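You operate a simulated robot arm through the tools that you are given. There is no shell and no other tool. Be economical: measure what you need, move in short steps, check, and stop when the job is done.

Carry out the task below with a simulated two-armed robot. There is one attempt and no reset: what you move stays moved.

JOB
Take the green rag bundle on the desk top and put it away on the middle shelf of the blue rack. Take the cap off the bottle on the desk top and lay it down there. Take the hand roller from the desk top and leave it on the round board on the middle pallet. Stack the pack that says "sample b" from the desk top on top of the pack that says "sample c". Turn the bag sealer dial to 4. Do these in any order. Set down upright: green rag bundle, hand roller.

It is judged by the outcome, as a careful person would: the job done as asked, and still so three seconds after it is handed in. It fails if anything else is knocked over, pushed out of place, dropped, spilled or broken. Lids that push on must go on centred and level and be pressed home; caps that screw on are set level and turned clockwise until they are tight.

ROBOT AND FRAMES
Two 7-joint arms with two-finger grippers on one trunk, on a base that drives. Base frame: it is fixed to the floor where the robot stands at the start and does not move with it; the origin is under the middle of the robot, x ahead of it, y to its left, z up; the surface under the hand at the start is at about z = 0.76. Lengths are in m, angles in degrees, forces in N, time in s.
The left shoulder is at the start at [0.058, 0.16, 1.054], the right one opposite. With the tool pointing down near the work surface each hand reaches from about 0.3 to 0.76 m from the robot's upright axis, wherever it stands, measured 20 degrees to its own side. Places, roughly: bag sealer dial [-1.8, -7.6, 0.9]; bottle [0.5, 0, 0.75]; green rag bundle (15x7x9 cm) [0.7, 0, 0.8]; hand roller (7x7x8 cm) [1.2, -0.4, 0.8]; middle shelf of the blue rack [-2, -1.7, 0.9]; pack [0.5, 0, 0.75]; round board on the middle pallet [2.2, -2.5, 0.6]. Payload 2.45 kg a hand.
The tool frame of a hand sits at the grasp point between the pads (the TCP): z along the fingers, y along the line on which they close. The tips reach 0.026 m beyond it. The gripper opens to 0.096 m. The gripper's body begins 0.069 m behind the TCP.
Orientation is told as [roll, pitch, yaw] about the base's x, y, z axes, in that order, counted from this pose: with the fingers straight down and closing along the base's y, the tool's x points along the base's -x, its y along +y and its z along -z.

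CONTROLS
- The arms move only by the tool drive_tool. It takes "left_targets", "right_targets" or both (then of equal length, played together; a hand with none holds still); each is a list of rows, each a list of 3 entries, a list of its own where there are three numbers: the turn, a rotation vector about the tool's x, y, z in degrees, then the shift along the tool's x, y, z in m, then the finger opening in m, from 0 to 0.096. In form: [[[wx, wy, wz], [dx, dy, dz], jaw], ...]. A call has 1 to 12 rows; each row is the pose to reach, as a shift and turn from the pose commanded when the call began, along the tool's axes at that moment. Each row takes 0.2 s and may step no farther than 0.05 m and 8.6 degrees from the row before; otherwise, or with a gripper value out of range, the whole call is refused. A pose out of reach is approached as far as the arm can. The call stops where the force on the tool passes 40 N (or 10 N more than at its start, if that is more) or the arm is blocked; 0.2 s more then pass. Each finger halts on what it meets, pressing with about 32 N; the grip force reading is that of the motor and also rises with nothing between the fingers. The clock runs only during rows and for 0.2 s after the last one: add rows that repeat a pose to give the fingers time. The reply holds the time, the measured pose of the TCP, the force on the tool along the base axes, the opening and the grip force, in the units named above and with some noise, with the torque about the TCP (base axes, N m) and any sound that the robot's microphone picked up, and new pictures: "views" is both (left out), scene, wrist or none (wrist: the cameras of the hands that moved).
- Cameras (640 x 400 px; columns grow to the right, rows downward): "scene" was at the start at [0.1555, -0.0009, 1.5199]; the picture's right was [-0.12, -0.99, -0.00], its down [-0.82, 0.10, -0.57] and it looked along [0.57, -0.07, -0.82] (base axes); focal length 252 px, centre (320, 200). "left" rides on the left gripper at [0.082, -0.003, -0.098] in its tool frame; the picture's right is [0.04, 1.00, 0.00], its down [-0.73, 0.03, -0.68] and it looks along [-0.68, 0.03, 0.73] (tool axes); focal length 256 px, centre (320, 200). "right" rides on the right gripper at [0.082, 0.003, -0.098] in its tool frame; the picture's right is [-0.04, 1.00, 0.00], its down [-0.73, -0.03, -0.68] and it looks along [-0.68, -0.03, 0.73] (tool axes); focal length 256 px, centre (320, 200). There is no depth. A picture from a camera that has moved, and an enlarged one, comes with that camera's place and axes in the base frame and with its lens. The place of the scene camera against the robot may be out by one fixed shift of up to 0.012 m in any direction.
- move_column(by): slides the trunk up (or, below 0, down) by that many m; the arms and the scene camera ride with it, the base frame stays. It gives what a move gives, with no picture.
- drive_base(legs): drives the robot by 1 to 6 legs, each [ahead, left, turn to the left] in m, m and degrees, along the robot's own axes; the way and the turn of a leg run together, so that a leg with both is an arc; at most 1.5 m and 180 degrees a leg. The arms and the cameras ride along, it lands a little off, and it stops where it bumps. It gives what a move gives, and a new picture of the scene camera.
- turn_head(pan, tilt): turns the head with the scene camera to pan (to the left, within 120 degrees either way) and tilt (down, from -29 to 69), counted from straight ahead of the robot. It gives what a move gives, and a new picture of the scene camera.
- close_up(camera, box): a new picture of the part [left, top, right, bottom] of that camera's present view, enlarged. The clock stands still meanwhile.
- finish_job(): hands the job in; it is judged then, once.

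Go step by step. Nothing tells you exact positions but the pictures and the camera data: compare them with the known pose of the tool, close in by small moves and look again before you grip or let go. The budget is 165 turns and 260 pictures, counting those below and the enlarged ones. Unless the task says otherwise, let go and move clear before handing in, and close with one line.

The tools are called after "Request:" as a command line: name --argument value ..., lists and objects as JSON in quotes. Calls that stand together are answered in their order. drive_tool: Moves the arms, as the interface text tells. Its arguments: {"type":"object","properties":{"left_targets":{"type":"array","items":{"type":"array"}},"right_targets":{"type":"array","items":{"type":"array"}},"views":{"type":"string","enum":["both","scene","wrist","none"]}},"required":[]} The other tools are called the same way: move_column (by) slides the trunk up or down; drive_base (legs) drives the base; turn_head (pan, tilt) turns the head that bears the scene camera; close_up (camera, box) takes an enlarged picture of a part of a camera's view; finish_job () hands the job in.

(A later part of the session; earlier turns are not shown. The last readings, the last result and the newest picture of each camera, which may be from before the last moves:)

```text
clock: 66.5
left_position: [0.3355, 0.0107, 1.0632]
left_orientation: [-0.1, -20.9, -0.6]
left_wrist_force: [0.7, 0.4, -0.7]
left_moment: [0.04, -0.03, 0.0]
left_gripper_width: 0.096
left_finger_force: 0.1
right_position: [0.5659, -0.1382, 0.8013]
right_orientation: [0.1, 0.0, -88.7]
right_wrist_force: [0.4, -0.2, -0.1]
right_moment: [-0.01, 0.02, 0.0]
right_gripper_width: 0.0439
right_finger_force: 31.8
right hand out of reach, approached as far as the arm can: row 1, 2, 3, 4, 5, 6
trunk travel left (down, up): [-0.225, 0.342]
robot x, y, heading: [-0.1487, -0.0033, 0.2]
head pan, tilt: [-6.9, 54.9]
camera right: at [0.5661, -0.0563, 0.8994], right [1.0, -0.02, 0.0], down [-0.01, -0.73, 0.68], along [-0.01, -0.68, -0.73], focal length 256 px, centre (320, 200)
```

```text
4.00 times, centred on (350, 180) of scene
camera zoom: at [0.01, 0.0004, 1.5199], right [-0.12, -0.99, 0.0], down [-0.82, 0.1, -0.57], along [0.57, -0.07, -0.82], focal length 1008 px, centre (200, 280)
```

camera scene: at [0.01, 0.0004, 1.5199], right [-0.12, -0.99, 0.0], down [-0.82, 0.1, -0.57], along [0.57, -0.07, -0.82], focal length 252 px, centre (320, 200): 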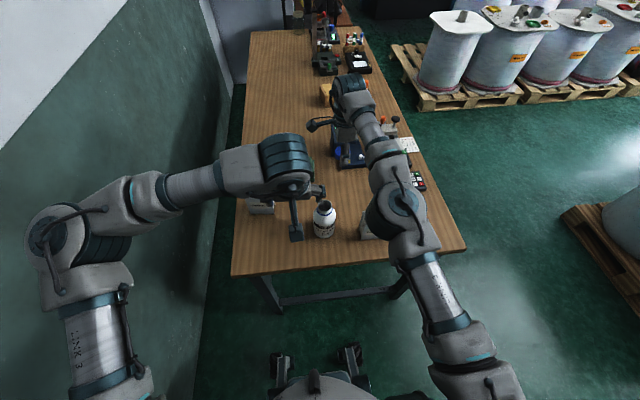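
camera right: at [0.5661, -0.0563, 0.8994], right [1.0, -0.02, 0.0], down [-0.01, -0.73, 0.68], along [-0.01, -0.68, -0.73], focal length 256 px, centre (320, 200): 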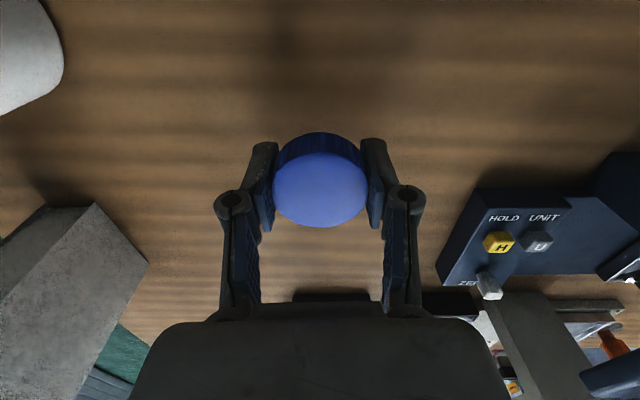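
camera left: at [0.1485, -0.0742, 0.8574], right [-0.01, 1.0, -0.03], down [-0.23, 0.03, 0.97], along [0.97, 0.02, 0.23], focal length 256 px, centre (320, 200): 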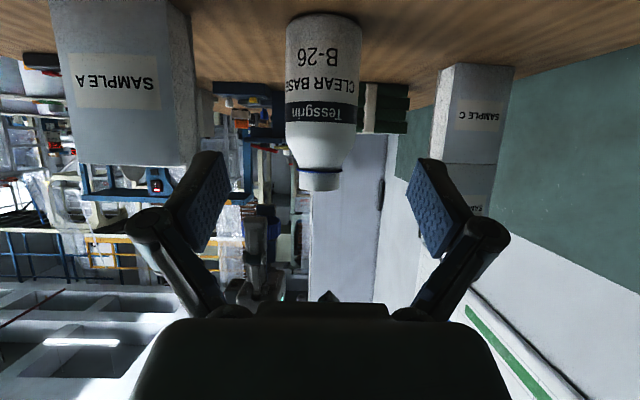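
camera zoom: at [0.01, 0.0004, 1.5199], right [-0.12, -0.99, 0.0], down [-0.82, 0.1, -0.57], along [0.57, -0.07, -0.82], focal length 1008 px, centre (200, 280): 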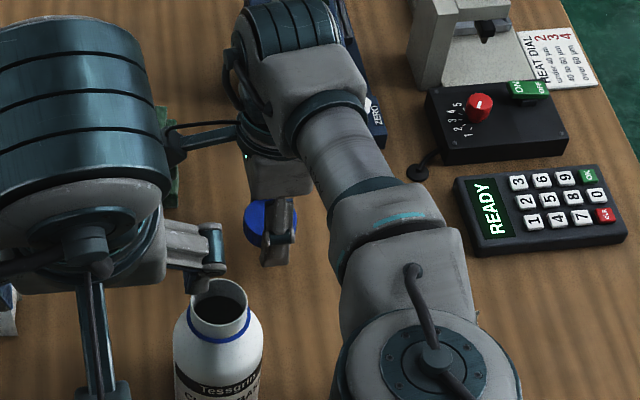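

Request:
drive_tool --right_targets '[[[0, 0, 0], [0, 0, 0.008], 0.03], [[0, 0, 0], [0, 0, 0.014], 0.03], [[0, 0, 0], [0, 0, 0.017], 0.03], [[0, 0, 0], [0, 0, 0.017], 0.03]]' --views "wrist"

```text
clock: 67.5
left_position: [0.3361, 0.0101, 1.0623]
left_orientation: [-0.1, -21.0, -0.6]
left_wrist_force: [-0.5, -0.6, -0.1]
left_moment: [0.01, 0.0, -0.02]
left_gripper_width: 0.0962
left_finger_force: 0.1
right_position: [0.5659, -0.1381, 0.786]
right_orientation: [0.2, -0.1, -88.7]
right_wrist_force: [1.2, 0.8, 2.8]
right_moment: [0.03, 0.03, -0.04]
right_gripper_width: 0.0442
right_finger_force: 32.4
trunk travel left (down, up): [-0.225, 0.342]
robot x, y, heading: [-0.1492, 0.0028, 0.1]
head pan, tilt: [-6.9, 54.9]
camera right: at [0.5666, -0.0574, 0.8832], right [1.0, -0.02, 0.0], down [-0.01, -0.73, 0.68], along [-0.01, -0.68, -0.73], focal length 256 px, centre (320, 200)
```

right: 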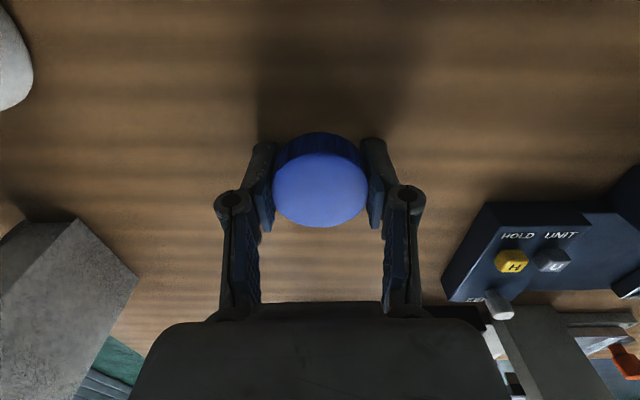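

The tips touch the desk. Releasing the cap and rising.

Request:
drive_tool --right_targets '[[[0, 0, 0], [0, 0, 0], 0.05], [[0, 0, 0], [0, 0, 0], 0.07], [[0, 0, 0], [0, 0, 0], 0.09], [[0, 0, 0], [0, 0, 0], 0.09], [[0, 0, 0], [0, 0, -0.04], 0.09], [[0, 0, 0], [0, 0, -0.08], 0.09], [[0, 0, 0], [0, 0, -0.12], 0.09], [[0, 0, 0], [0, 0, -0.16], 0.09], [[0, 0, 0], [0, 0, -0.2], 0.09]]' --views "both"

```text
clock: 69.5
left_position: [0.3367, 0.0091, 1.0638]
left_orientation: [0.0, -21.0, -0.6]
left_wrist_force: [-0.2, -0.5, -0.2]
left_moment: [0.0, 0.04, 0.0]
left_gripper_width: 0.0962
left_finger_force: 0.2
right_position: [0.5564, -0.1372, 0.9742]
right_orientation: [0.3, -0.2, -88.7]
right_wrist_force: [0.2, 0.1, -0.6]
right_moment: [-0.02, -0.01, -0.02]
right_gripper_width: 0.0902
right_finger_force: 0.0
right hand out of reach, approached as far as the arm can: row 8, 9
trunk travel left (down, up): [-0.225, 0.342]
robot x, y, heading: [-0.1471, -0.001, -0.0]
head pan, tilt: [-6.9, 54.9]
camera scene: at [0.0089, 0.0005, 1.52], right [-0.12, -0.99, 0.0], down [-0.82, 0.1, -0.57], along [0.57, -0.07, -0.82], focal length 252 px, centre (320, 200)
camera right: at [0.5565, -0.0556, 1.0723], right [1.0, -0.02, 0.0], down [-0.01, -0.73, 0.68], along [-0.01, -0.68, -0.73], focal length 256 px, centre (320, 200)
```

scene: 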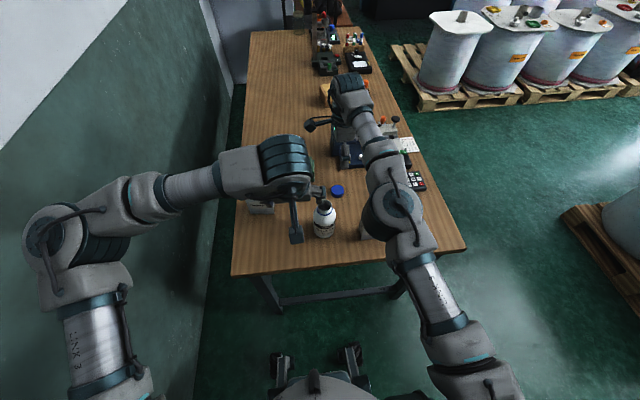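
right: 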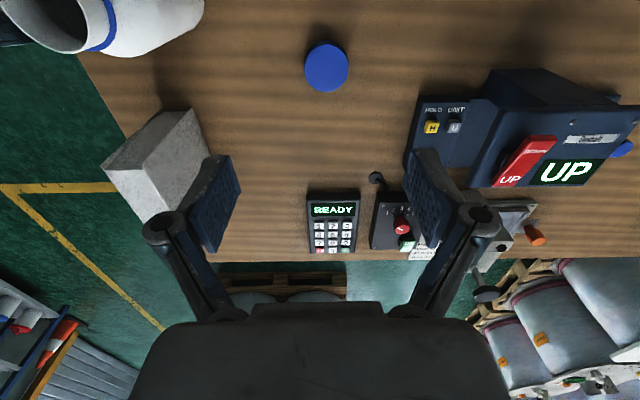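

The cap lies flat on the desk. Now I'll retract the right hand, level the left, and drive forward for the rag bundle.

Request:
drive_tool --left_targets '[[[0, 7, 0], [0, 0.0, -0.02], 0.096], [[0, 14, 0], [0, 0.02, -0.04], 0.096], [[0, 21, 0], [0, 0.04, -0.06], 0.096], [[0, 21, 0], [0, 0.06, -0.06], 0.096], [[0, 21, 0], [0, 0.08, -0.06], 0.096], [[0, 21, 0], [0, 0.1, -0.06], 0.096], [[0, 21, 0], [0, 0.1, -0.06], 0.096], [[0, 21, 0], [0, 0.1, -0.06], 0.096], [[0, 21, 0], [0, 0.1, -0.06], 0.096], [[0, 21, 0], [0, 0.1, -0.06], 0.096], [[0, 21, 0], [0, 0.1, -0.06], 0.096]]' --right_targets '[[[0, 0, -8], [0, -0.01, -0.02], 0.09], [[0, 0, -16], [-0.01, -0.03, -0.04], 0.09], [[0, 0, -24], [-0.02, -0.05, -0.06], 0.09], [[0, 0, -32], [-0.03, -0.07, -0.08], 0.09], [[0, 0, -40], [-0.04, -0.09, -0.1], 0.09], [[0, 0, -48], [-0.05, -0.11, -0.12], 0.09], [[0, 0, -56], [-0.07, -0.13, -0.14], 0.09], [[0, 0, -64], [-0.09, -0.13, -0.15], 0.09], [[0, 0, -72], [-0.11, -0.13, -0.15], 0.09], [[0, 0, -80], [-0.12, -0.13, -0.15], 0.09], [[0, 0, -88], [-0.13, -0.13, -0.15], 0.09]]' --views "none"

Request:
drive_tool --left_targets '[[[0, 0, -8.2], [0, 0, 0], 0.096], [[0, 0, -16.4], [0, 0, 0], 0.096], [[0, 0, -24.6], [0, 0, 0], 0.096], [[0, 0, -32.8], [0, 0, 0], 0.096], [[0, 0, -41], [0, 0, 0], 0.096], [[0, 0, -49.2], [0, 0, 0], 0.096], [[0, 0, -57.4], [0, 0, 0], 0.096], [[0, 0, -65.6], [0, 0, 0], 0.096], [[0, 0, -73.8], [0, 0, 0], 0.096], [[0, 0, -82], [0, 0, 0], 0.096], [[0, 0, -90], [0, 0, 0], 0.096]]' --views "none"

Request:
drive_base --legs '[[0.13, 0, 0]]'

Request:
close_up --camera "left" --box '[0, 0, 640, 400]'

```text
clock: 71.9
left_position: [0.3134, 0.1074, 1.1197]
left_orientation: [0.1, 0.1, -0.8]
left_wrist_force: [0.2, 0.4, -0.7]
left_moment: [0.04, -0.01, 0.0]
left_gripper_width: 0.096
left_finger_force: 0.1
right_position: [0.4255, -0.2785, 1.1283]
right_orientation: [0.0, -0.2, -0.6]
right_wrist_force: [-0.6, -0.3, 0.5]
right_moment: [0.0, 0.03, -0.04]
right_gripper_width: 0.0902
right_finger_force: 0.1
right hand out of reach, approached as far as the arm can: row 1, 2, 3, 4, 5, 6
trunk travel left (down, up): [-0.225, 0.342]
robot x, y, heading: [-0.1451, -0.0047, 0.5]
head pan, tilt: [-6.9, 54.9]
```

```text
clock: 74.3
left_position: [0.3158, 0.1192, 1.118]
left_orientation: [0.1, 0.2, 89.5]
left_wrist_force: [0.1, 1.2, -0.2]
left_moment: [-0.02, -0.01, -0.03]
left_gripper_width: 0.0962
left_finger_force: 0.1
right_position: [0.4254, -0.2648, 1.1295]
right_orientation: [-0.5, -0.2, -0.8]
right_wrist_force: [0.6, 0.6, 0.0]
right_moment: [-0.03, 0.03, 0.0]
right_gripper_width: 0.0902
right_finger_force: 0.1
trunk travel left (down, up): [-0.225, 0.342]
robot x, y, heading: [-0.1479, 0.0017, 0.5]
head pan, tilt: [-6.9, 54.9]
```

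```text
clock: 75.6
left_position: [0.4469, 0.1037, 1.1211]
left_orientation: [-0.1, -0.4, 89.4]
left_wrist_force: [-0.1, -1.6, -0.3]
left_moment: [0.1, 0.02, 0.01]
left_gripper_width: 0.0961
left_finger_force: 0.0
right_position: [0.5587, -0.2805, 1.126]
right_orientation: [0.3, -0.1, -0.6]
right_wrist_force: [0.0, -1.3, -0.4]
right_moment: [0.07, 0.04, 0.02]
right_gripper_width: 0.0902
right_finger_force: 0.1
trunk travel left (down, up): [-0.225, 0.342]
robot x, y, heading: [-0.0173, -0.0055, 0.1]
head pan, tilt: [-6.9, 54.9]
camera scene: at [0.1397, -0.0109, 1.5201], right [-0.11, -0.99, -0.01], down [-0.82, 0.1, -0.57], along [0.57, -0.06, -0.82], focal length 252 px, centre (320, 200)
```

scene: 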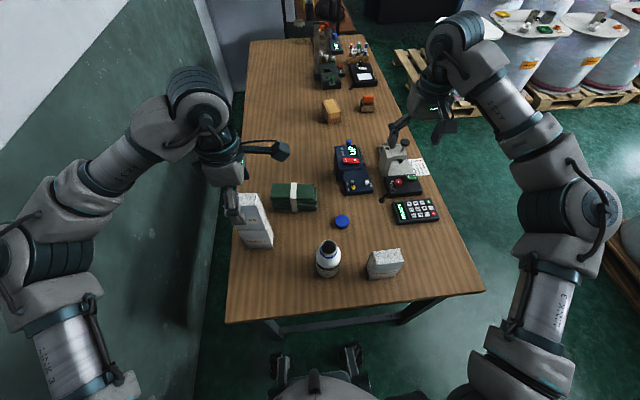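

```text
1.00 times, centred on (320, 200) of left (not enlarged: the box is as wide or as high as the picture)
camera zoom: at [0.4489, 0.0211, 1.2174], right [-1.0, -0.03, 0.0], down [-0.02, 0.73, 0.68], along [-0.02, 0.68, -0.73], focal length 256 px, centre (320, 200)
```

zoom: 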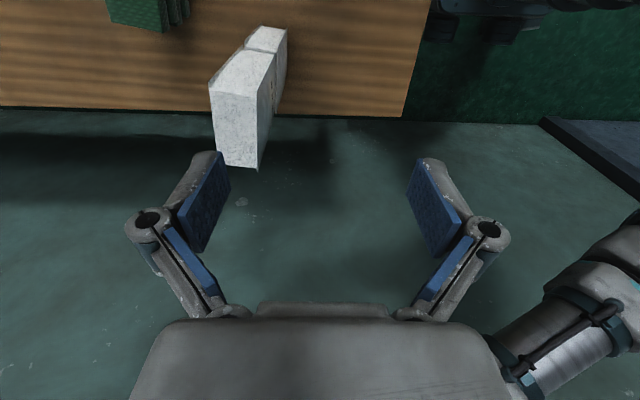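

Now moving the left hand over the rag bundle.

Request:
drive_tool --left_targets '[[[0, 0, 0], [0.04, 0, 0], 0.096], [[0, 0, 0], [0.08, -0.02, 0], 0.096], [[0, 0, 0], [0.084, -0.06, 0], 0.096], [[0, 0, 0], [0.084, -0.1, 0], 0.096], [[0, 0, 0], [0.084, -0.14, 0.01], 0.096], [[0, 0, 0], [0.084, -0.18, 0.03], 0.096], [[0, 0, 0], [0.084, -0.2, 0.07], 0.096], [[0, 0, 0], [0.084, -0.2, 0.11], 0.096], [[0, 0, 0], [0.084, -0.2, 0.15], 0.096]]' --views "both"

```text
clock: 77.6
left_position: [0.6576, 0.0271, 0.9714]
left_orientation: [0.0, 0.2, 89.6]
left_wrist_force: [-0.3, 1.6, 0.6]
left_moment: [0.01, 0.02, 0.0]
left_gripper_width: 0.096
left_finger_force: 0.0
left hand out of reach, approached as far as the arm can: row 6, 7, 8, 9
right_position: [0.5547, -0.2665, 1.1304]
right_orientation: [-0.3, -0.5, -0.5]
right_wrist_force: [-0.1, 0.2, -0.1]
right_moment: [-0.01, 0.02, 0.02]
right_gripper_width: 0.09
right_finger_force: 0.1
trunk travel left (down, up): [-0.225, 0.342]
robot x, y, heading: [-0.014, -0.0004, 0.4]
head pan, tilt: [-6.9, 54.9]
camera scene: at [0.1435, 0.0041, 1.5196], right [-0.11, -0.99, 0.0], down [-0.82, 0.09, -0.57], along [0.57, -0.07, -0.82], focal length 252 px, centre (320, 200)
camera left: at [0.6605, -0.0544, 1.0694], right [-1.0, -0.03, 0.0], down [-0.02, 0.74, 0.68], along [-0.02, 0.68, -0.74], focal length 256 px, centre (320, 200)
```

scene: 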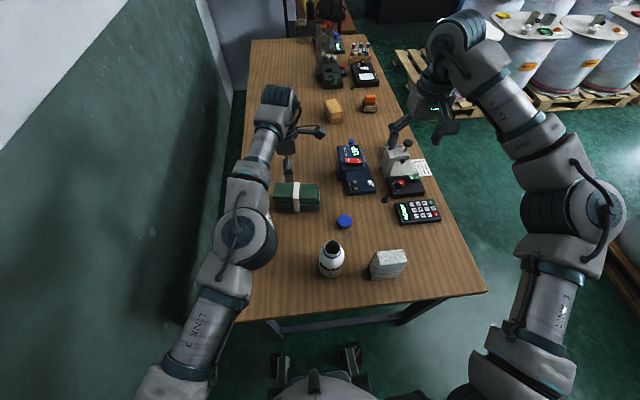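
left: 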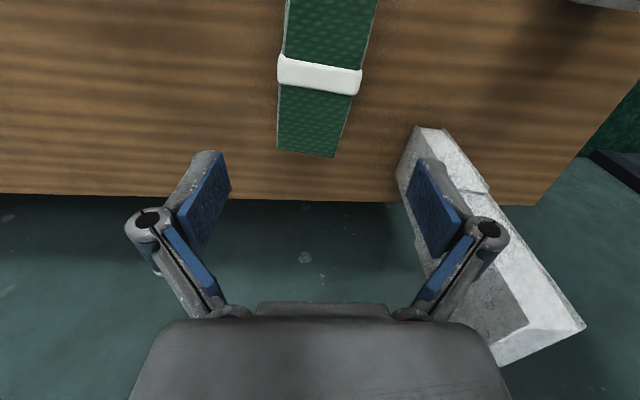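

The left forearm passes close over the pack stack, so I'll raise the trunk first to bring the arm in from above.

Request:
move_column --by 0.2

Request:
drive_tool --left_targets '[[[0, 0, 0], [0.0, 0, 0.05], 0.096], [[0, 0, 0], [0.0, 0, 0.1], 0.096], [[0, 0, 0], [0.0, 0, 0.15], 0.096], [[0, 0, 0], [0, 0, 0.19], 0.096]]' --views "both"

```text
clock: 79.7
left_position: [0.6348, 0.0187, 1.2574]
left_orientation: [-7.7, -0.3, 89.5]
left_wrist_force: [-0.2, -0.1, 0.2]
left_moment: [0.04, 0.03, -0.02]
left_gripper_width: 0.0959
left_finger_force: 0.0
right_position: [0.5543, -0.2765, 1.3304]
right_orientation: [-0.1, -0.4, -0.6]
right_wrist_force: [-0.1, 0.0, 0.6]
right_moment: [-0.02, -0.03, -0.02]
right_gripper_width: 0.0899
right_finger_force: 0.1
trunk travel left (down, up): [-0.425, 0.142]
robot x, y, heading: [-0.0116, -0.0034, 0.3]
head pan, tilt: [-6.9, 54.9]
```

```text
clock: 80.7
left_position: [0.6654, 0.0176, 1.0687]
left_orientation: [-7.6, -0.2, 89.5]
left_wrist_force: [1.4, 0.0, 0.3]
left_moment: [0.02, 0.0, 0.01]
left_gripper_width: 0.0959
left_finger_force: 0.1
left hand out of reach, approached as far as the arm can: row 1, 2, 3, 4
right_position: [0.5551, -0.275, 1.3304]
right_orientation: [0.0, -0.4, -0.4]
right_wrist_force: [-0.4, -0.2, -0.4]
right_moment: [-0.01, 0.0, -0.03]
right_gripper_width: 0.09
right_finger_force: 0.0
trunk travel left (down, up): [-0.425, 0.142]
robot x, y, heading: [-0.0138, -0.0014, 0.4]
head pan, tilt: [-6.9, 54.9]
camera scene: at [0.0512, -0.0038, 1.7225], right [-0.11, -0.99, 0.0], down [-0.82, 0.09, -0.57], along [0.57, -0.06, -0.82], focal length 252 px, centre (320, 200)
camera left: at [0.6553, -0.0648, 1.1658], right [-0.99, -0.03, -0.13], down [-0.11, 0.73, 0.67], along [0.07, 0.68, -0.73], focal length 256 px, centre (320, 200)
```

scene: 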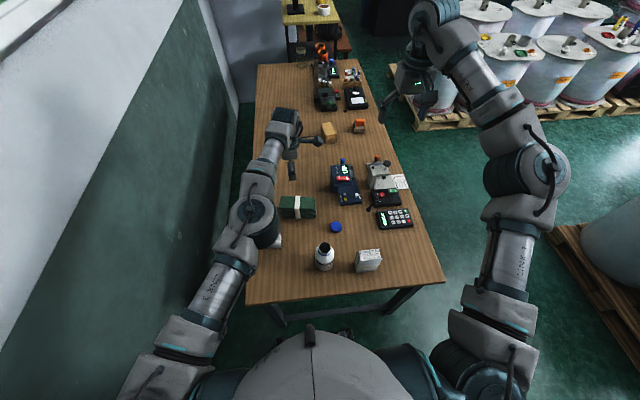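
left: 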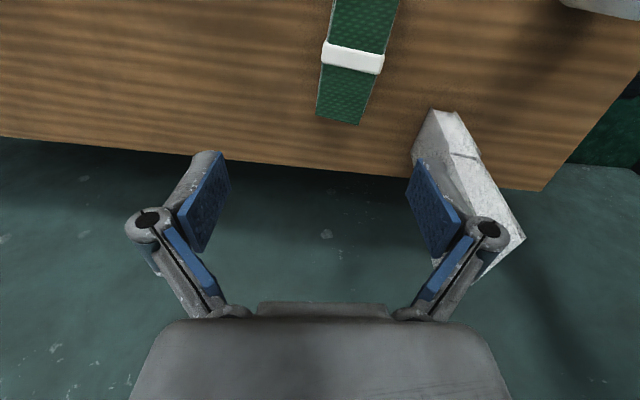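

The hand is at its reach limit and the forearm is close to the stack. I'll shift the base to the right so the left arm reaches the rag diagonally, away from the stack.

Request:
drive_base --legs '[[0, -0.2, 0], [0.04, 0, 0]]'

Request:
move_column --by -0.12

Request:
drive_tool --left_targets '[[[7.5, 0, 0], [-0.04, 0.02, 0], 0.096], [[7.5, 0, 0], [-0.08, 0.02, 0], 0.096], [[7.5, 0, 0], [-0.12, 0.02, 0], 0.096], [[7.5, 0, 0], [-0.16, 0.02, -0.01], 0.096], [[7.5, 0, 0], [-0.19, 0.02, -0.02], 0.096], [[7.5, 0, 0], [-0.19, 0.02, -0.02], 0.096]]' --views "both"

```text
clock: 82.8
left_position: [0.7007, -0.1998, 1.075]
left_orientation: [-7.8, -0.8, 88.9]
left_wrist_force: [-1.8, -0.3, 0.0]
left_moment: [0.06, -0.03, 0.01]
left_gripper_width: 0.096
left_finger_force: 0.1
right_position: [0.5858, -0.4893, 1.3319]
right_orientation: [0.8, -0.9, -0.6]
right_wrist_force: [-0.6, -0.7, 0.6]
right_moment: [0.06, -0.01, -0.01]
right_gripper_width: 0.09
right_finger_force: 0.1
trunk travel left (down, up): [-0.425, 0.142]
robot x, y, heading: [0.0277, -0.2003, 0.5]
head pan, tilt: [-6.9, 54.9]
camera scene: at [0.079, -0.2365, 1.7226], right [-0.12, -0.99, -0.02], down [-0.81, 0.11, -0.57], along [0.57, -0.05, -0.82], focal length 252 px, centre (320, 200)
```

scene: 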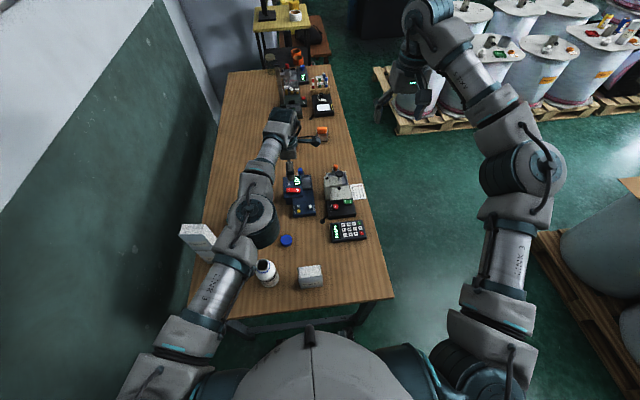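

```text
clock: 84.3
left_position: [0.7075, -0.1861, 0.9159]
left_orientation: [-4.4, 0.0, 88.9]
left_wrist_force: [0.6, 0.1, -0.4]
left_moment: [0.0, -0.03, -0.02]
left_gripper_width: 0.0961
left_finger_force: 0.2
right_position: [0.589, -0.4718, 1.2152]
right_orientation: [-0.2, -0.7, -0.6]
right_wrist_force: [-0.3, -0.3, 0.3]
right_moment: [0.04, 0.03, 0.0]
right_gripper_width: 0.0902
right_finger_force: 0.1
trunk travel left (down, up): [-0.305, 0.262]
robot x, y, heading: [0.028, -0.2015, 0.2]
head pan, tilt: [-6.9, 54.9]
```

```text
clock: 85.9
left_position: [0.6862, 0.0359, 0.9353]
left_orientation: [-12.1, 1.1, 88.9]
left_wrist_force: [-0.2, -0.4, -0.4]
left_moment: [0.01, 0.01, -0.04]
left_gripper_width: 0.0959
left_finger_force: 0.0
right_position: [0.5851, -0.4373, 1.2221]
right_orientation: [-1.4, -1.0, -0.3]
right_wrist_force: [-0.7, 0.0, 0.1]
right_moment: [-0.01, -0.05, -0.02]
right_gripper_width: 0.0901
right_finger_force: 0.1
trunk travel left (down, up): [-0.305, 0.262]
robot x, y, heading: [0.0244, -0.1942, 0.2]
head pan, tilt: [-6.9, 54.9]
stopped in row 6 (left hand): the arm was blocked; the commanded pose is now the measured one
camera scene: at [0.1286, -0.1686, 1.6024], right [-0.11, -0.99, 0.02], down [-0.82, 0.08, -0.57], along [0.57, -0.08, -0.82], focal length 252 px, centre (320, 200)
camera left: at [0.6667, -0.0435, 1.0331], right [-0.98, -0.03, -0.21], down [-0.16, 0.75, 0.64], along [0.14, 0.66, -0.74], focal length 256 px, centre (320, 200)
```

scene: 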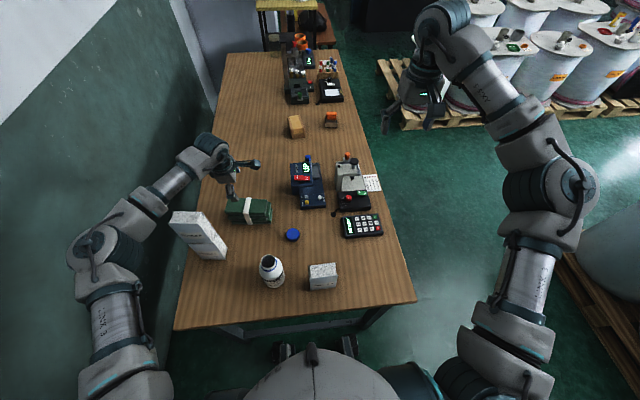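
left: 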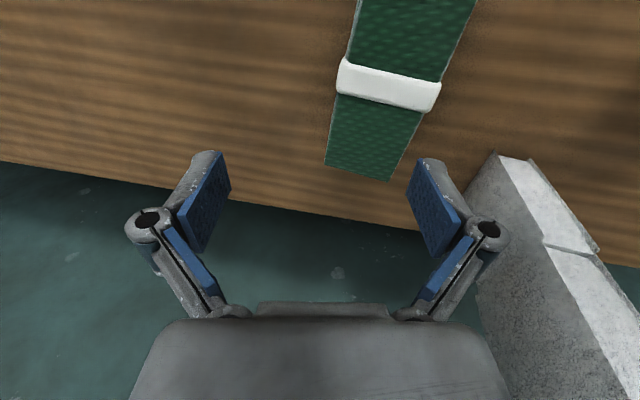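

The arm was blocked, perhaps by the wall at left. I'll look closely before going on.

Request:
close_up --camera "scene" --box '[60, 120, 300, 290]'

```text
2.35 times, centred on (180, 205) of scene
camera zoom: at [0.1286, -0.1686, 1.6024], right [-0.11, -0.99, 0.02], down [-0.82, 0.08, -0.57], along [0.57, -0.08, -0.82], focal length 593 px, centre (649, 188)
```

zoom: 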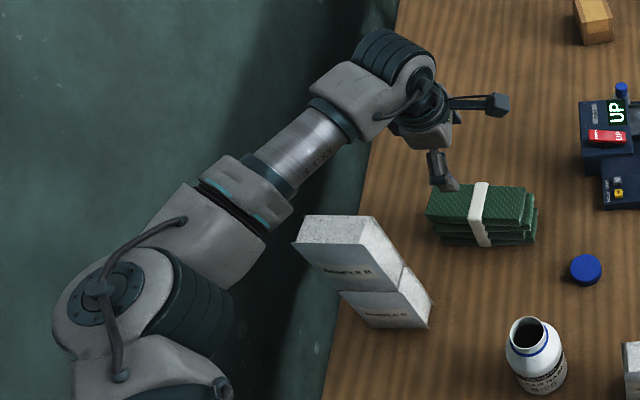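

The left forearm hangs just above the pack stack, so using the left hand here is risky. I'll raise the trunk, back off, and use the right hand for the rag instead.

Request:
move_column --by 0.15

Request:
drive_tool --left_targets '[[[-6, 0, 0], [0, 0, -0.03], 0.096], [[-12, 0, 0], [0, 0, -0.06], 0.096], [[-12, 0, 0], [0, 0, -0.09], 0.096]]' --views "none"

Request:
drive_base --legs '[[-0.25, 0, 0]]'

```text
clock: 87.7
left_position: [0.6861, 0.0443, 1.0819]
left_orientation: [-12.0, 1.3, 89.2]
left_wrist_force: [0.1, 0.6, 0.3]
left_moment: [-0.12, -0.03, -0.01]
left_gripper_width: 0.0957
left_finger_force: 0.1
right_position: [0.585, -0.4281, 1.3739]
right_orientation: [-1.6, -0.9, -0.2]
right_wrist_force: [0.5, 1.1, -0.9]
right_moment: [-0.15, -0.03, 0.02]
right_gripper_width: 0.0903
right_finger_force: 0.1
trunk travel left (down, up): [-0.455, 0.112]
robot x, y, heading: [0.0286, -0.1906, 0.4]
head pan, tilt: [-6.9, 54.9]
```

```text
clock: 88.5
left_position: [0.6677, 0.0424, 1.1745]
left_orientation: [0.0, 1.1, 89.1]
left_wrist_force: [-0.3, 1.5, -0.5]
left_moment: [-0.04, 0.02, -0.02]
left_gripper_width: 0.096
left_finger_force: 0.0
right_position: [0.5846, -0.4317, 1.3717]
right_orientation: [-1.5, -1.0, -0.2]
right_wrist_force: [0.0, 1.0, 0.0]
right_moment: [-0.04, 0.0, 0.0]
right_gripper_width: 0.0903
right_finger_force: 0.1
trunk travel left (down, up): [-0.455, 0.112]
robot x, y, heading: [0.0238, -0.192, 0.5]
head pan, tilt: [-6.9, 54.9]
```

```text
clock: 90.3
left_position: [0.4093, 0.0426, 1.1736]
left_orientation: [0.1, 0.8, 89.6]
left_wrist_force: [-0.4, -0.2, -0.3]
left_moment: [-0.04, 0.0, -0.02]
left_gripper_width: 0.096
left_finger_force: 0.0
right_position: [0.3316, -0.4353, 1.3699]
right_orientation: [-1.3, -0.8, 0.1]
right_wrist_force: [-0.6, 0.1, 0.6]
right_moment: [-0.06, -0.01, 0.0]
right_gripper_width: 0.09
right_finger_force: 0.0
trunk travel left (down, up): [-0.455, 0.112]
robot x, y, heading: [-0.2306, -0.1946, 0.9]
head pan, tilt: [-6.9, 54.9]
camera scene: at [-0.1662, -0.1935, 1.7524], right [-0.11, -0.99, 0.0], down [-0.82, 0.09, -0.57], along [0.56, -0.06, -0.82], focal length 252 px, centre (320, 200)
```

scene: 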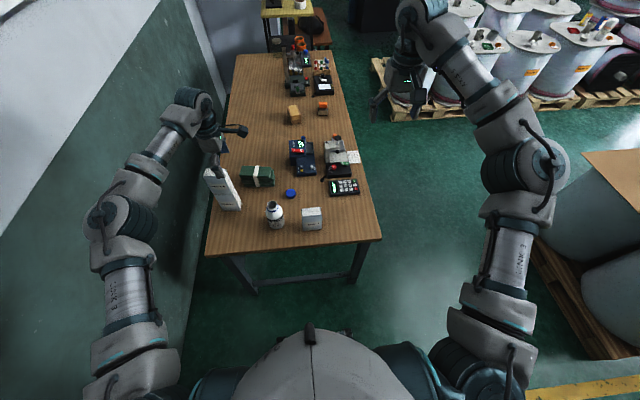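

Both arms are clear. I'll turn the left wrist back, turn the right hand to -90°, and then shift the base left.

Request:
drive_tool --left_targets '[[[0, 0, 8.2], [0.0, 0, -0.02], 0.096], [[0, 0, 16.4], [0.02, 0, -0.04], 0.096], [[0, 0, 24.6], [0.04, 0, -0.06], 0.096], [[0, 0, 32.8], [0.06, 0, -0.08], 0.096], [[0, 0, 41], [0.08, 0, -0.1], 0.096], [[0, 0, 49.2], [0.09, 0, -0.12], 0.096], [[0, 0, 57.4], [0.09, 0, -0.12], 0.096], [[0, 0, 65.6], [0.09, 0, -0.12], 0.096], [[0, 0, 73.8], [0.09, 0, -0.12], 0.096], [[0, 0, 82], [0.09, 0, -0.12], 0.096], [[0, 0, 90], [0.09, 0, -0.12], 0.096]]' --right_targets '[[[0, 0, 8.2], [0, 0.02, 0.02], 0.096], [[0, 0, 16.4], [0, 0.04, 0.04], 0.096], [[0, 0, 24.6], [0, 0.06, 0.06], 0.096], [[0, 0, 32.8], [0, 0.08, 0.08], 0.096], [[0, 0, 41], [0, 0.1, 0.1], 0.096], [[0, 0, 49.2], [0, 0.12, 0.12], 0.096], [[0, 0, 57.4], [0, 0.14, 0.14], 0.096], [[0, 0, 65.6], [0, 0.16, 0.16], 0.096], [[0, 0, 73.8], [0, 0.16, 0.18], 0.096], [[0, 0, 82], [0, 0.16, 0.2], 0.096], [[0, 0, 90], [0, 0.16, 0.2], 0.096]]' --views "none"

Request:
drive_base --legs '[[0, 0.21, -0.9], [0.2, 0, 0]]'

```text
clock: 92.7
left_position: [0.4027, -0.057, 1.3002]
left_orientation: [-0.5, -0.2, -0.6]
left_wrist_force: [-0.6, -0.8, -1.3]
left_moment: [0.06, -0.06, 0.02]
left_gripper_width: 0.0961
left_finger_force: 0.0
right_position: [0.3274, -0.2888, 1.1702]
right_orientation: [1.3, -0.9, -90.0]
right_wrist_force: [0.7, -0.5, -0.1]
right_moment: [0.04, -0.03, 0.01]
right_gripper_width: 0.0961
right_finger_force: 0.1
trunk travel left (down, up): [-0.455, 0.112]
robot x, y, heading: [-0.2299, -0.1976, 0.9]
head pan, tilt: [-6.9, 54.9]
```

```text
clock: 95.6
left_position: [0.6055, 0.1644, 1.3012]
left_orientation: [-1.2, -0.5, -1.2]
left_wrist_force: [0.5, 0.3, -0.4]
left_moment: [-0.04, -0.04, -0.01]
left_gripper_width: 0.0961
left_finger_force: 0.1
right_position: [0.5265, -0.0688, 1.1736]
right_orientation: [1.4, -1.5, -90.6]
right_wrist_force: [-0.3, 0.9, 0.3]
right_moment: [0.02, -0.01, 0.01]
right_gripper_width: 0.0962
right_finger_force: 0.0
trunk travel left (down, up): [-0.455, 0.112]
robot x, y, heading: [-0.0298, 0.0177, 0.1]
head pan, tilt: [-6.9, 54.9]
camera scene: at [0.0277, 0.0316, 1.7529], right [-0.12, -0.99, 0.01], down [-0.81, 0.09, -0.57], along [0.57, -0.07, -0.82], focal length 252 px, centre (320, 200)
```

scene: 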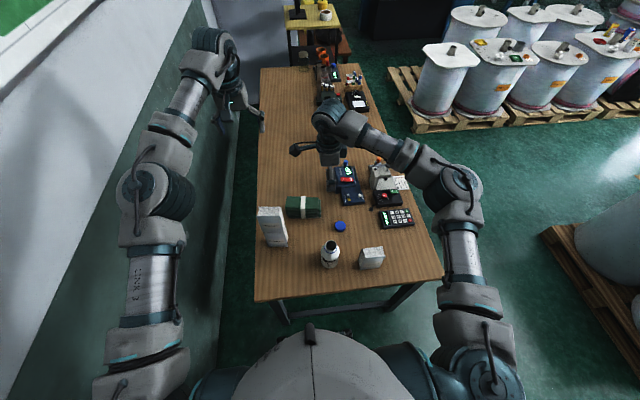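

Request:
drive_base --legs '[[0.04, 0, 0]]'

Request:
move_column --by -0.17

Request:
drive_tool --right_targets '[[[0, 0, 0], [0.025, 0.025, 0], 0.096], [[0, 0, 0], [0.05, 0.05, 0], 0.096], [[0, 0, 0], [0.075, 0.075, 0], 0.096], [[0, 0, 0], [0.085, 0.1, 0.01], 0.096], [[0, 0, 0], [0.085, 0.1, 0.02], 0.096]]' --views "both"

```text
clock: 96.5
left_position: [0.6365, 0.1668, 1.3077]
left_orientation: [-1.2, -0.9, -1.1]
left_wrist_force: [-0.4, 1.7, 0.7]
left_moment: [-0.17, 0.04, 0.0]
left_gripper_width: 0.096
left_finger_force: 0.1
right_position: [0.5582, -0.0669, 1.1793]
right_orientation: [1.8, -1.6, -90.5]
right_wrist_force: [-0.2, 0.9, 1.6]
right_moment: [-0.04, -0.04, -0.01]
right_gripper_width: 0.0958
right_finger_force: 0.0
trunk travel left (down, up): [-0.455, 0.112]
robot x, y, heading: [0.0127, 0.02, 0.3]
head pan, tilt: [-6.9, 54.9]
camera scene: at [0.062, 0.0324, 1.7532], right [-0.12, -0.99, 0.01], down [-0.81, 0.09, -0.58], along [0.57, -0.07, -0.82], focal length 252 px, centre (320, 200)
```

scene: 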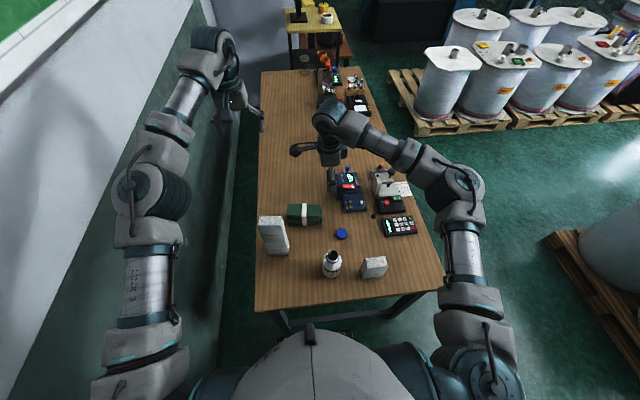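

```text
clock: 98.4
left_position: [0.6404, 0.1586, 1.1388]
left_orientation: [-0.9, -0.7, -1.0]
left_wrist_force: [-0.6, 0.0, 0.5]
left_moment: [0.02, 0.0, -0.02]
left_gripper_width: 0.0959
left_finger_force: 0.1
right_position: [0.5623, -0.0731, 1.0067]
right_orientation: [1.8, -1.3, -90.4]
right_wrist_force: [-0.6, 0.4, 0.2]
right_moment: [0.05, -0.01, 0.0]
right_gripper_width: 0.096
right_finger_force: 0.0
trunk travel left (down, up): [-0.285, 0.282]
robot x, y, heading: [0.0158, 0.0188, 0.1]
head pan, tilt: [-6.9, 54.9]
```

```text
clock: 99.6
left_position: [0.6425, 0.1553, 1.1373]
left_orientation: [-0.6, -0.8, -1.1]
left_wrist_force: [0.1, 0.4, 0.0]
left_moment: [0.01, 0.01, 0.01]
left_gripper_width: 0.0957
left_finger_force: 0.1
right_position: [0.6667, 0.0076, 0.9885]
right_orientation: [1.7, -1.1, -90.4]
right_wrist_force: [1.0, 0.6, -0.2]
right_moment: [0.01, 0.01, 0.01]
right_gripper_width: 0.0959
right_finger_force: 0.1
trunk travel left (down, up): [-0.285, 0.282]
robot x, y, heading: [0.0186, 0.0164, -0.0]
head pan, tilt: [-6.9, 54.9]
camera scene: at [0.1271, 0.0176, 1.5821], right [-0.12, -0.99, 0.0], down [-0.82, 0.1, -0.57], along [0.57, -0.07, -0.82], focal length 252 px, centre (320, 200)
camera right: at [0.6673, 0.0909, 1.086], right [1.0, -0.05, 0.03], down [-0.06, -0.72, 0.69], along [-0.01, -0.69, -0.72], focal length 256 px, centre (320, 200)
```

scene: 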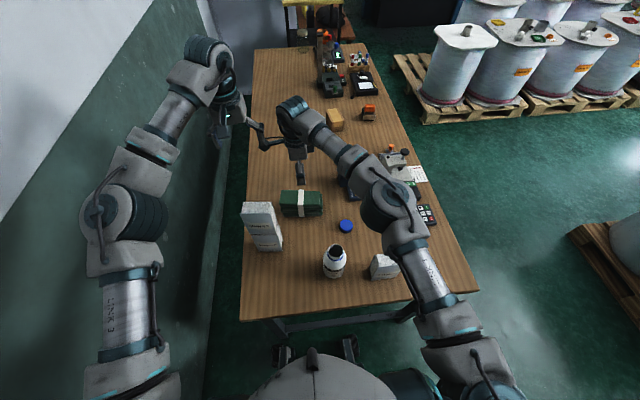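
right: 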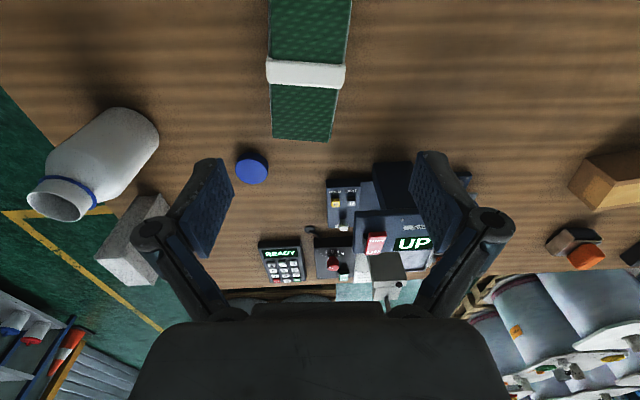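

The rag centre is at about (0.660, 0.024), turned about 8° clockwise. Aligning and descending partly.

Request:
drive_tool --right_targets '[[[0.8, 0.5, 4], [0.01, -0.005, 0.03], 0.096], [[1.7, 1.1, 8], [0.016, -0.007, 0.06], 0.096], [[1.7, 1.1, 8], [0.016, -0.007, 0.09], 0.096], [[1.7, 1.1, 8], [0.016, -0.007, 0.11], 0.096]]' --views "both"

Request:
close_up --camera "scene" --box '[220, 130, 380, 290]'

```text
clock: 100.6
left_position: [0.6425, 0.1562, 1.138]
left_orientation: [-0.8, -0.7, -1.2]
left_wrist_force: [-0.2, -0.2, 0.5]
left_moment: [-0.03, 0.01, -0.01]
left_gripper_width: 0.0959
left_finger_force: 0.0
right_position: [0.6634, 0.0224, 0.8778]
right_orientation: [0.2, 0.2, -98.5]
right_wrist_force: [0.2, -0.2, 0.5]
right_moment: [0.01, -0.02, -0.02]
right_gripper_width: 0.0962
right_finger_force: 0.0
trunk travel left (down, up): [-0.285, 0.282]
robot x, y, heading: [0.0154, 0.0198, 0.1]
head pan, tilt: [-6.9, 54.9]
camera scene: at [0.1276, 0.0189, 1.582], right [-0.12, -0.99, 0.0], down [-0.82, 0.1, -0.57], along [0.57, -0.07, -0.82], focal length 252 px, centre (320, 200)
camera right: at [0.6781, 0.1019, 0.9765], right [0.98, -0.19, 0.0], down [-0.14, -0.72, 0.68], along [-0.13, -0.67, -0.74], focal length 256 px, centre (320, 200)
```

scene: 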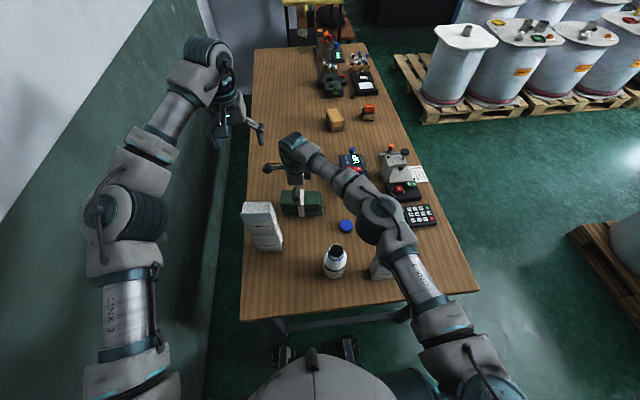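
right: 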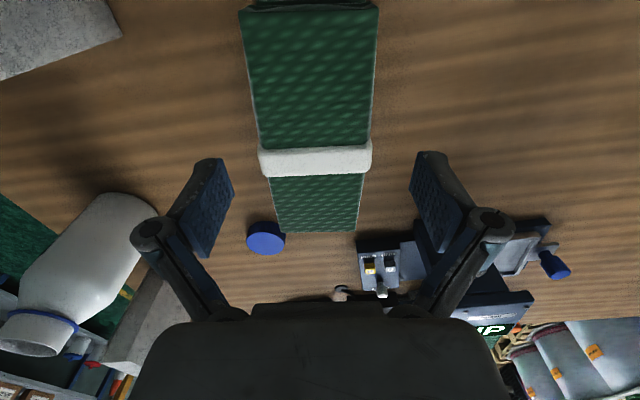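

```text
2.50 times, centred on (300, 210) of scene
camera zoom: at [0.1276, 0.0189, 1.582], right [-0.12, -0.99, 0.0], down [-0.82, 0.1, -0.57], along [0.57, -0.07, -0.82], focal length 630 px, centre (370, 175)
```

zoom: 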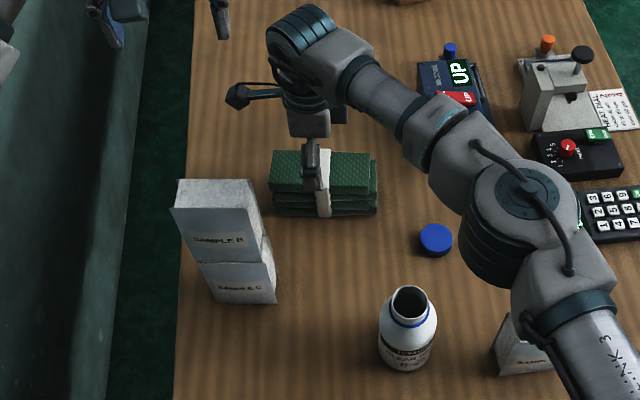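

Well aligned. Descending and gripping the rag bundle.

Request:
drive_tool --right_targets '[[[0, 0, 0], [0, -0.003, 0.03], 0.096], [[0, 0, 0], [0, -0.003, 0.06], 0.096], [[0, 0, 0], [0, -0.003, 0.078], 0.096], [[0, 0, 0], [0, -0.003, 0.078], 0.075], [[0, 0, 0], [0, -0.003, 0.078], 0.055], [[0, 0, 0], [0, -0.003, 0.078], 0.04], [[0, 0, 0], [0, -0.003, 0.078], 0.04]]' --views "wrist"

```text
clock: 102.2
left_position: [0.6413, 0.1587, 1.1376]
left_orientation: [-0.8, -0.8, -1.1]
left_wrist_force: [0.2, 0.4, -0.3]
left_moment: [0.01, 0.0, -0.03]
left_gripper_width: 0.0959
left_finger_force: 0.1
right_position: [0.6608, 0.026, 0.7998]
right_orientation: [0.2, -0.1, -98.4]
right_wrist_force: [3.3, 0.4, 8.0]
right_moment: [-0.03, 0.06, 0.29]
right_gripper_width: 0.0745
right_finger_force: 31.8
trunk travel left (down, up): [-0.285, 0.282]
robot x, y, heading: [0.0133, 0.0202, 0.2]
head pan, tilt: [-6.9, 54.9]
camera right: at [0.6756, 0.1063, 0.8974], right [0.98, -0.19, 0.0], down [-0.14, -0.72, 0.68], along [-0.12, -0.67, -0.73], focal length 256 px, centre (320, 200)
```

right: 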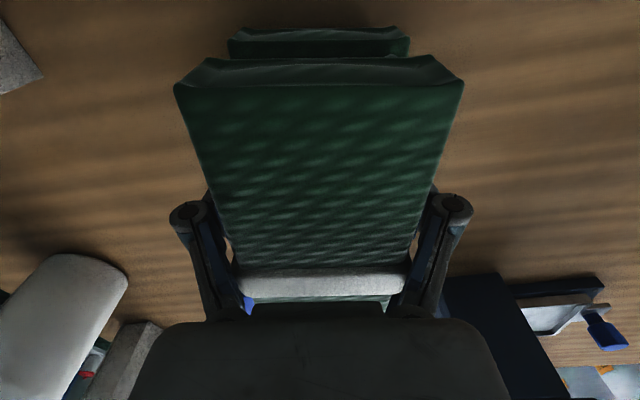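

Rag gripped. Lifting straight up, then moving it right, away from the stack.

Request:
drive_tool --right_targets '[[[0, 0, 0], [0, 0, -0.04], 0.04], [[0, 0, 0], [0, 0, -0.08], 0.04], [[0, 0, 0], [0, 0, -0.12], 0.04], [[0, 0, 0], [0, 0, -0.16], 0.04], [[0, 0, 0], [-0.03, 0, -0.19], 0.04], [[0, 0, 0], [-0.07, 0, -0.2], 0.04], [[0, 0, 0], [-0.11, 0, -0.2], 0.04], [[0, 0, 0], [-0.15, 0, -0.2], 0.04], [[0, 0, 0], [-0.19, -0.03, -0.2], 0.04], [[0, 0, 0], [-0.22, -0.06, -0.2], 0.04]]' --views "both"

```text
clock: 104.4
left_position: [0.6413, 0.1542, 1.1398]
left_orientation: [-0.6, -0.8, -1.0]
left_wrist_force: [-0.4, -0.4, -0.7]
left_moment: [0.02, 0.02, 0.0]
left_gripper_width: 0.0958
left_finger_force: 0.0
right_position: [0.5627, -0.1874, 0.9976]
right_orientation: [0.0, 0.2, -98.3]
right_wrist_force: [0.2, -0.4, -2.0]
right_moment: [0.0, 0.0, 0.02]
right_gripper_width: 0.0726
right_finger_force: 32.1
trunk travel left (down, up): [-0.285, 0.282]
robot x, y, heading: [0.0157, 0.0209, -0.0]
head pan, tilt: [-6.9, 54.9]
camera scene: at [0.1251, 0.016, 1.5822], right [-0.12, -0.99, 0.0], down [-0.82, 0.1, -0.57], along [0.57, -0.07, -0.82], focal length 252 px, centre (320, 200)
camera right: at [0.5774, -0.1079, 1.0965], right [0.98, -0.18, 0.0], down [-0.14, -0.72, 0.68], along [-0.12, -0.66, -0.74], focal length 256 px, centre (320, 200)
```

scene: 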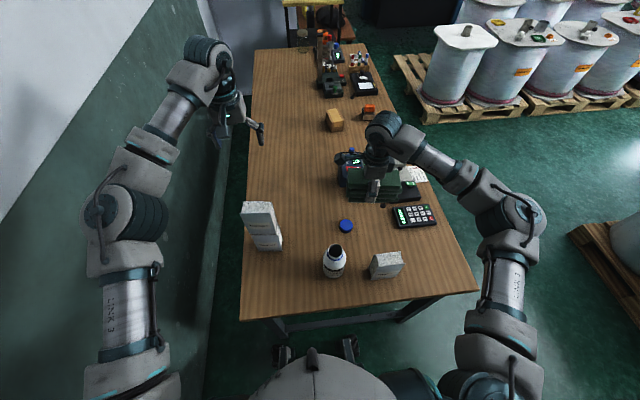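
right: 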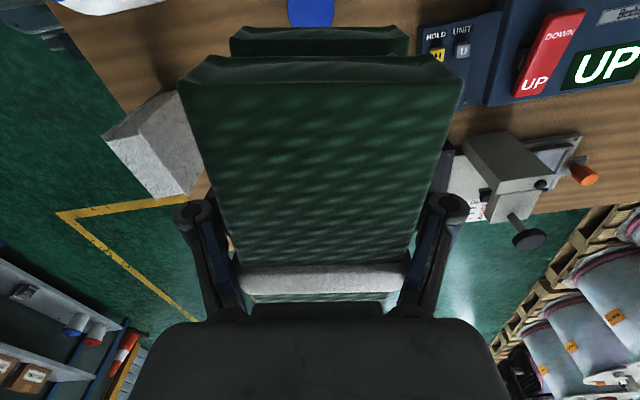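

Rag secured. Now I'll look behind to the right for the blue rack before driving.

Request:
drive_base --legs '[[-0.45, 0, 0]]'

Request:
turn_head --pan -120 --tilt 20

Request:
turn_head --pan -60 --tilt 20

```text
clock: 107.1
left_position: [0.1814, 0.1551, 1.1386]
left_orientation: [-0.5, -0.8, -0.8]
left_wrist_force: [-0.3, -0.4, -0.2]
left_moment: [0.0, -0.02, 0.02]
left_gripper_width: 0.0961
left_finger_force: 0.1
right_position: [0.1065, -0.1857, 0.9965]
right_orientation: [0.0, 0.2, -98.3]
right_wrist_force: [0.6, 0.0, -1.6]
right_moment: [0.0, -0.04, 0.0]
right_gripper_width: 0.0715
right_finger_force: 32.3
trunk travel left (down, up): [-0.285, 0.282]
robot x, y, heading: [-0.447, 0.0197, 0.1]
head pan, tilt: [-6.9, 54.9]
camera scene: at [-0.3316, 0.0159, 1.582], right [-0.11, -0.99, 0.0], down [-0.82, 0.1, -0.57], along [0.57, -0.06, -0.82], focal length 252 px, centre (320, 200)
```

scene: 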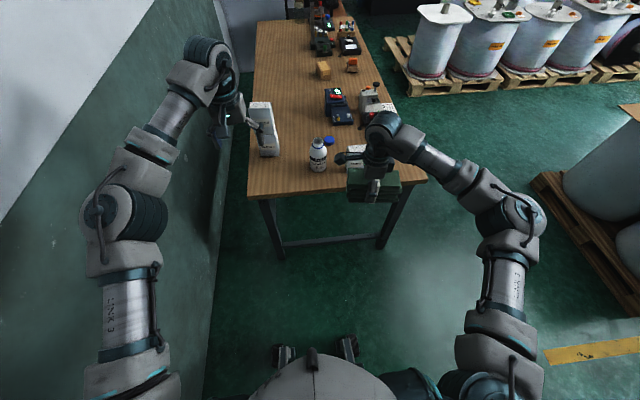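

```text
clock: 109.1
left_position: [0.1785, 0.1564, 1.1404]
left_orientation: [-0.7, -1.0, -0.9]
left_wrist_force: [-0.4, 0.1, 0.3]
left_moment: [-0.02, 0.03, 0.0]
left_gripper_width: 0.0961
left_finger_force: 0.1
right_position: [0.1018, -0.1857, 1.0]
right_orientation: [0.3, 0.2, -98.1]
right_wrist_force: [0.5, 0.1, -1.6]
right_moment: [0.02, -0.04, 0.04]
right_gripper_width: 0.0711
right_finger_force: 31.7
trunk travel left (down, up): [-0.285, 0.282]
robot x, y, heading: [-0.4466, 0.0191, -0.0]
head pan, tilt: [-120.0, 20.0]
camera scene: at [-0.4501, -0.0553, 1.6347], right [-0.87, 0.5, 0.01], down [0.16, 0.3, -0.94], along [-0.47, -0.82, -0.34], focal length 252 px, centre (320, 200)
```

scene: 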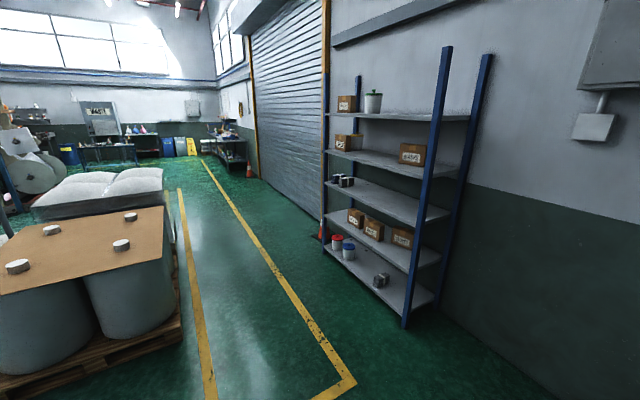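

```text
clock: 110.4
left_position: [0.1782, 0.1568, 1.1414]
left_orientation: [-0.7, -1.1, -0.9]
left_wrist_force: [-0.5, -0.5, -0.4]
left_moment: [-0.02, -0.01, 0.01]
left_gripper_width: 0.0959
left_finger_force: 0.0
right_position: [0.1016, -0.1861, 1.0007]
right_orientation: [0.2, 0.3, -98.3]
right_wrist_force: [0.6, 0.5, -1.5]
right_moment: [0.03, 0.0, -0.01]
right_gripper_width: 0.0705
right_finger_force: 32.1
trunk travel left (down, up): [-0.285, 0.282]
robot x, y, heading: [-0.448, 0.0188, 0.3]
head pan, tilt: [-60.0, 20.0]
camera scene: at [-0.357, -0.0547, 1.6342], right [-0.86, -0.5, 0.0], down [-0.18, 0.3, -0.94], along [0.47, -0.81, -0.35], focal length 252 px, centre (320, 200)
```

scene: 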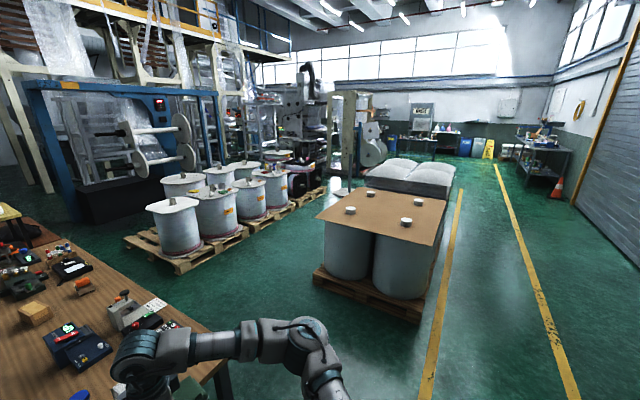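

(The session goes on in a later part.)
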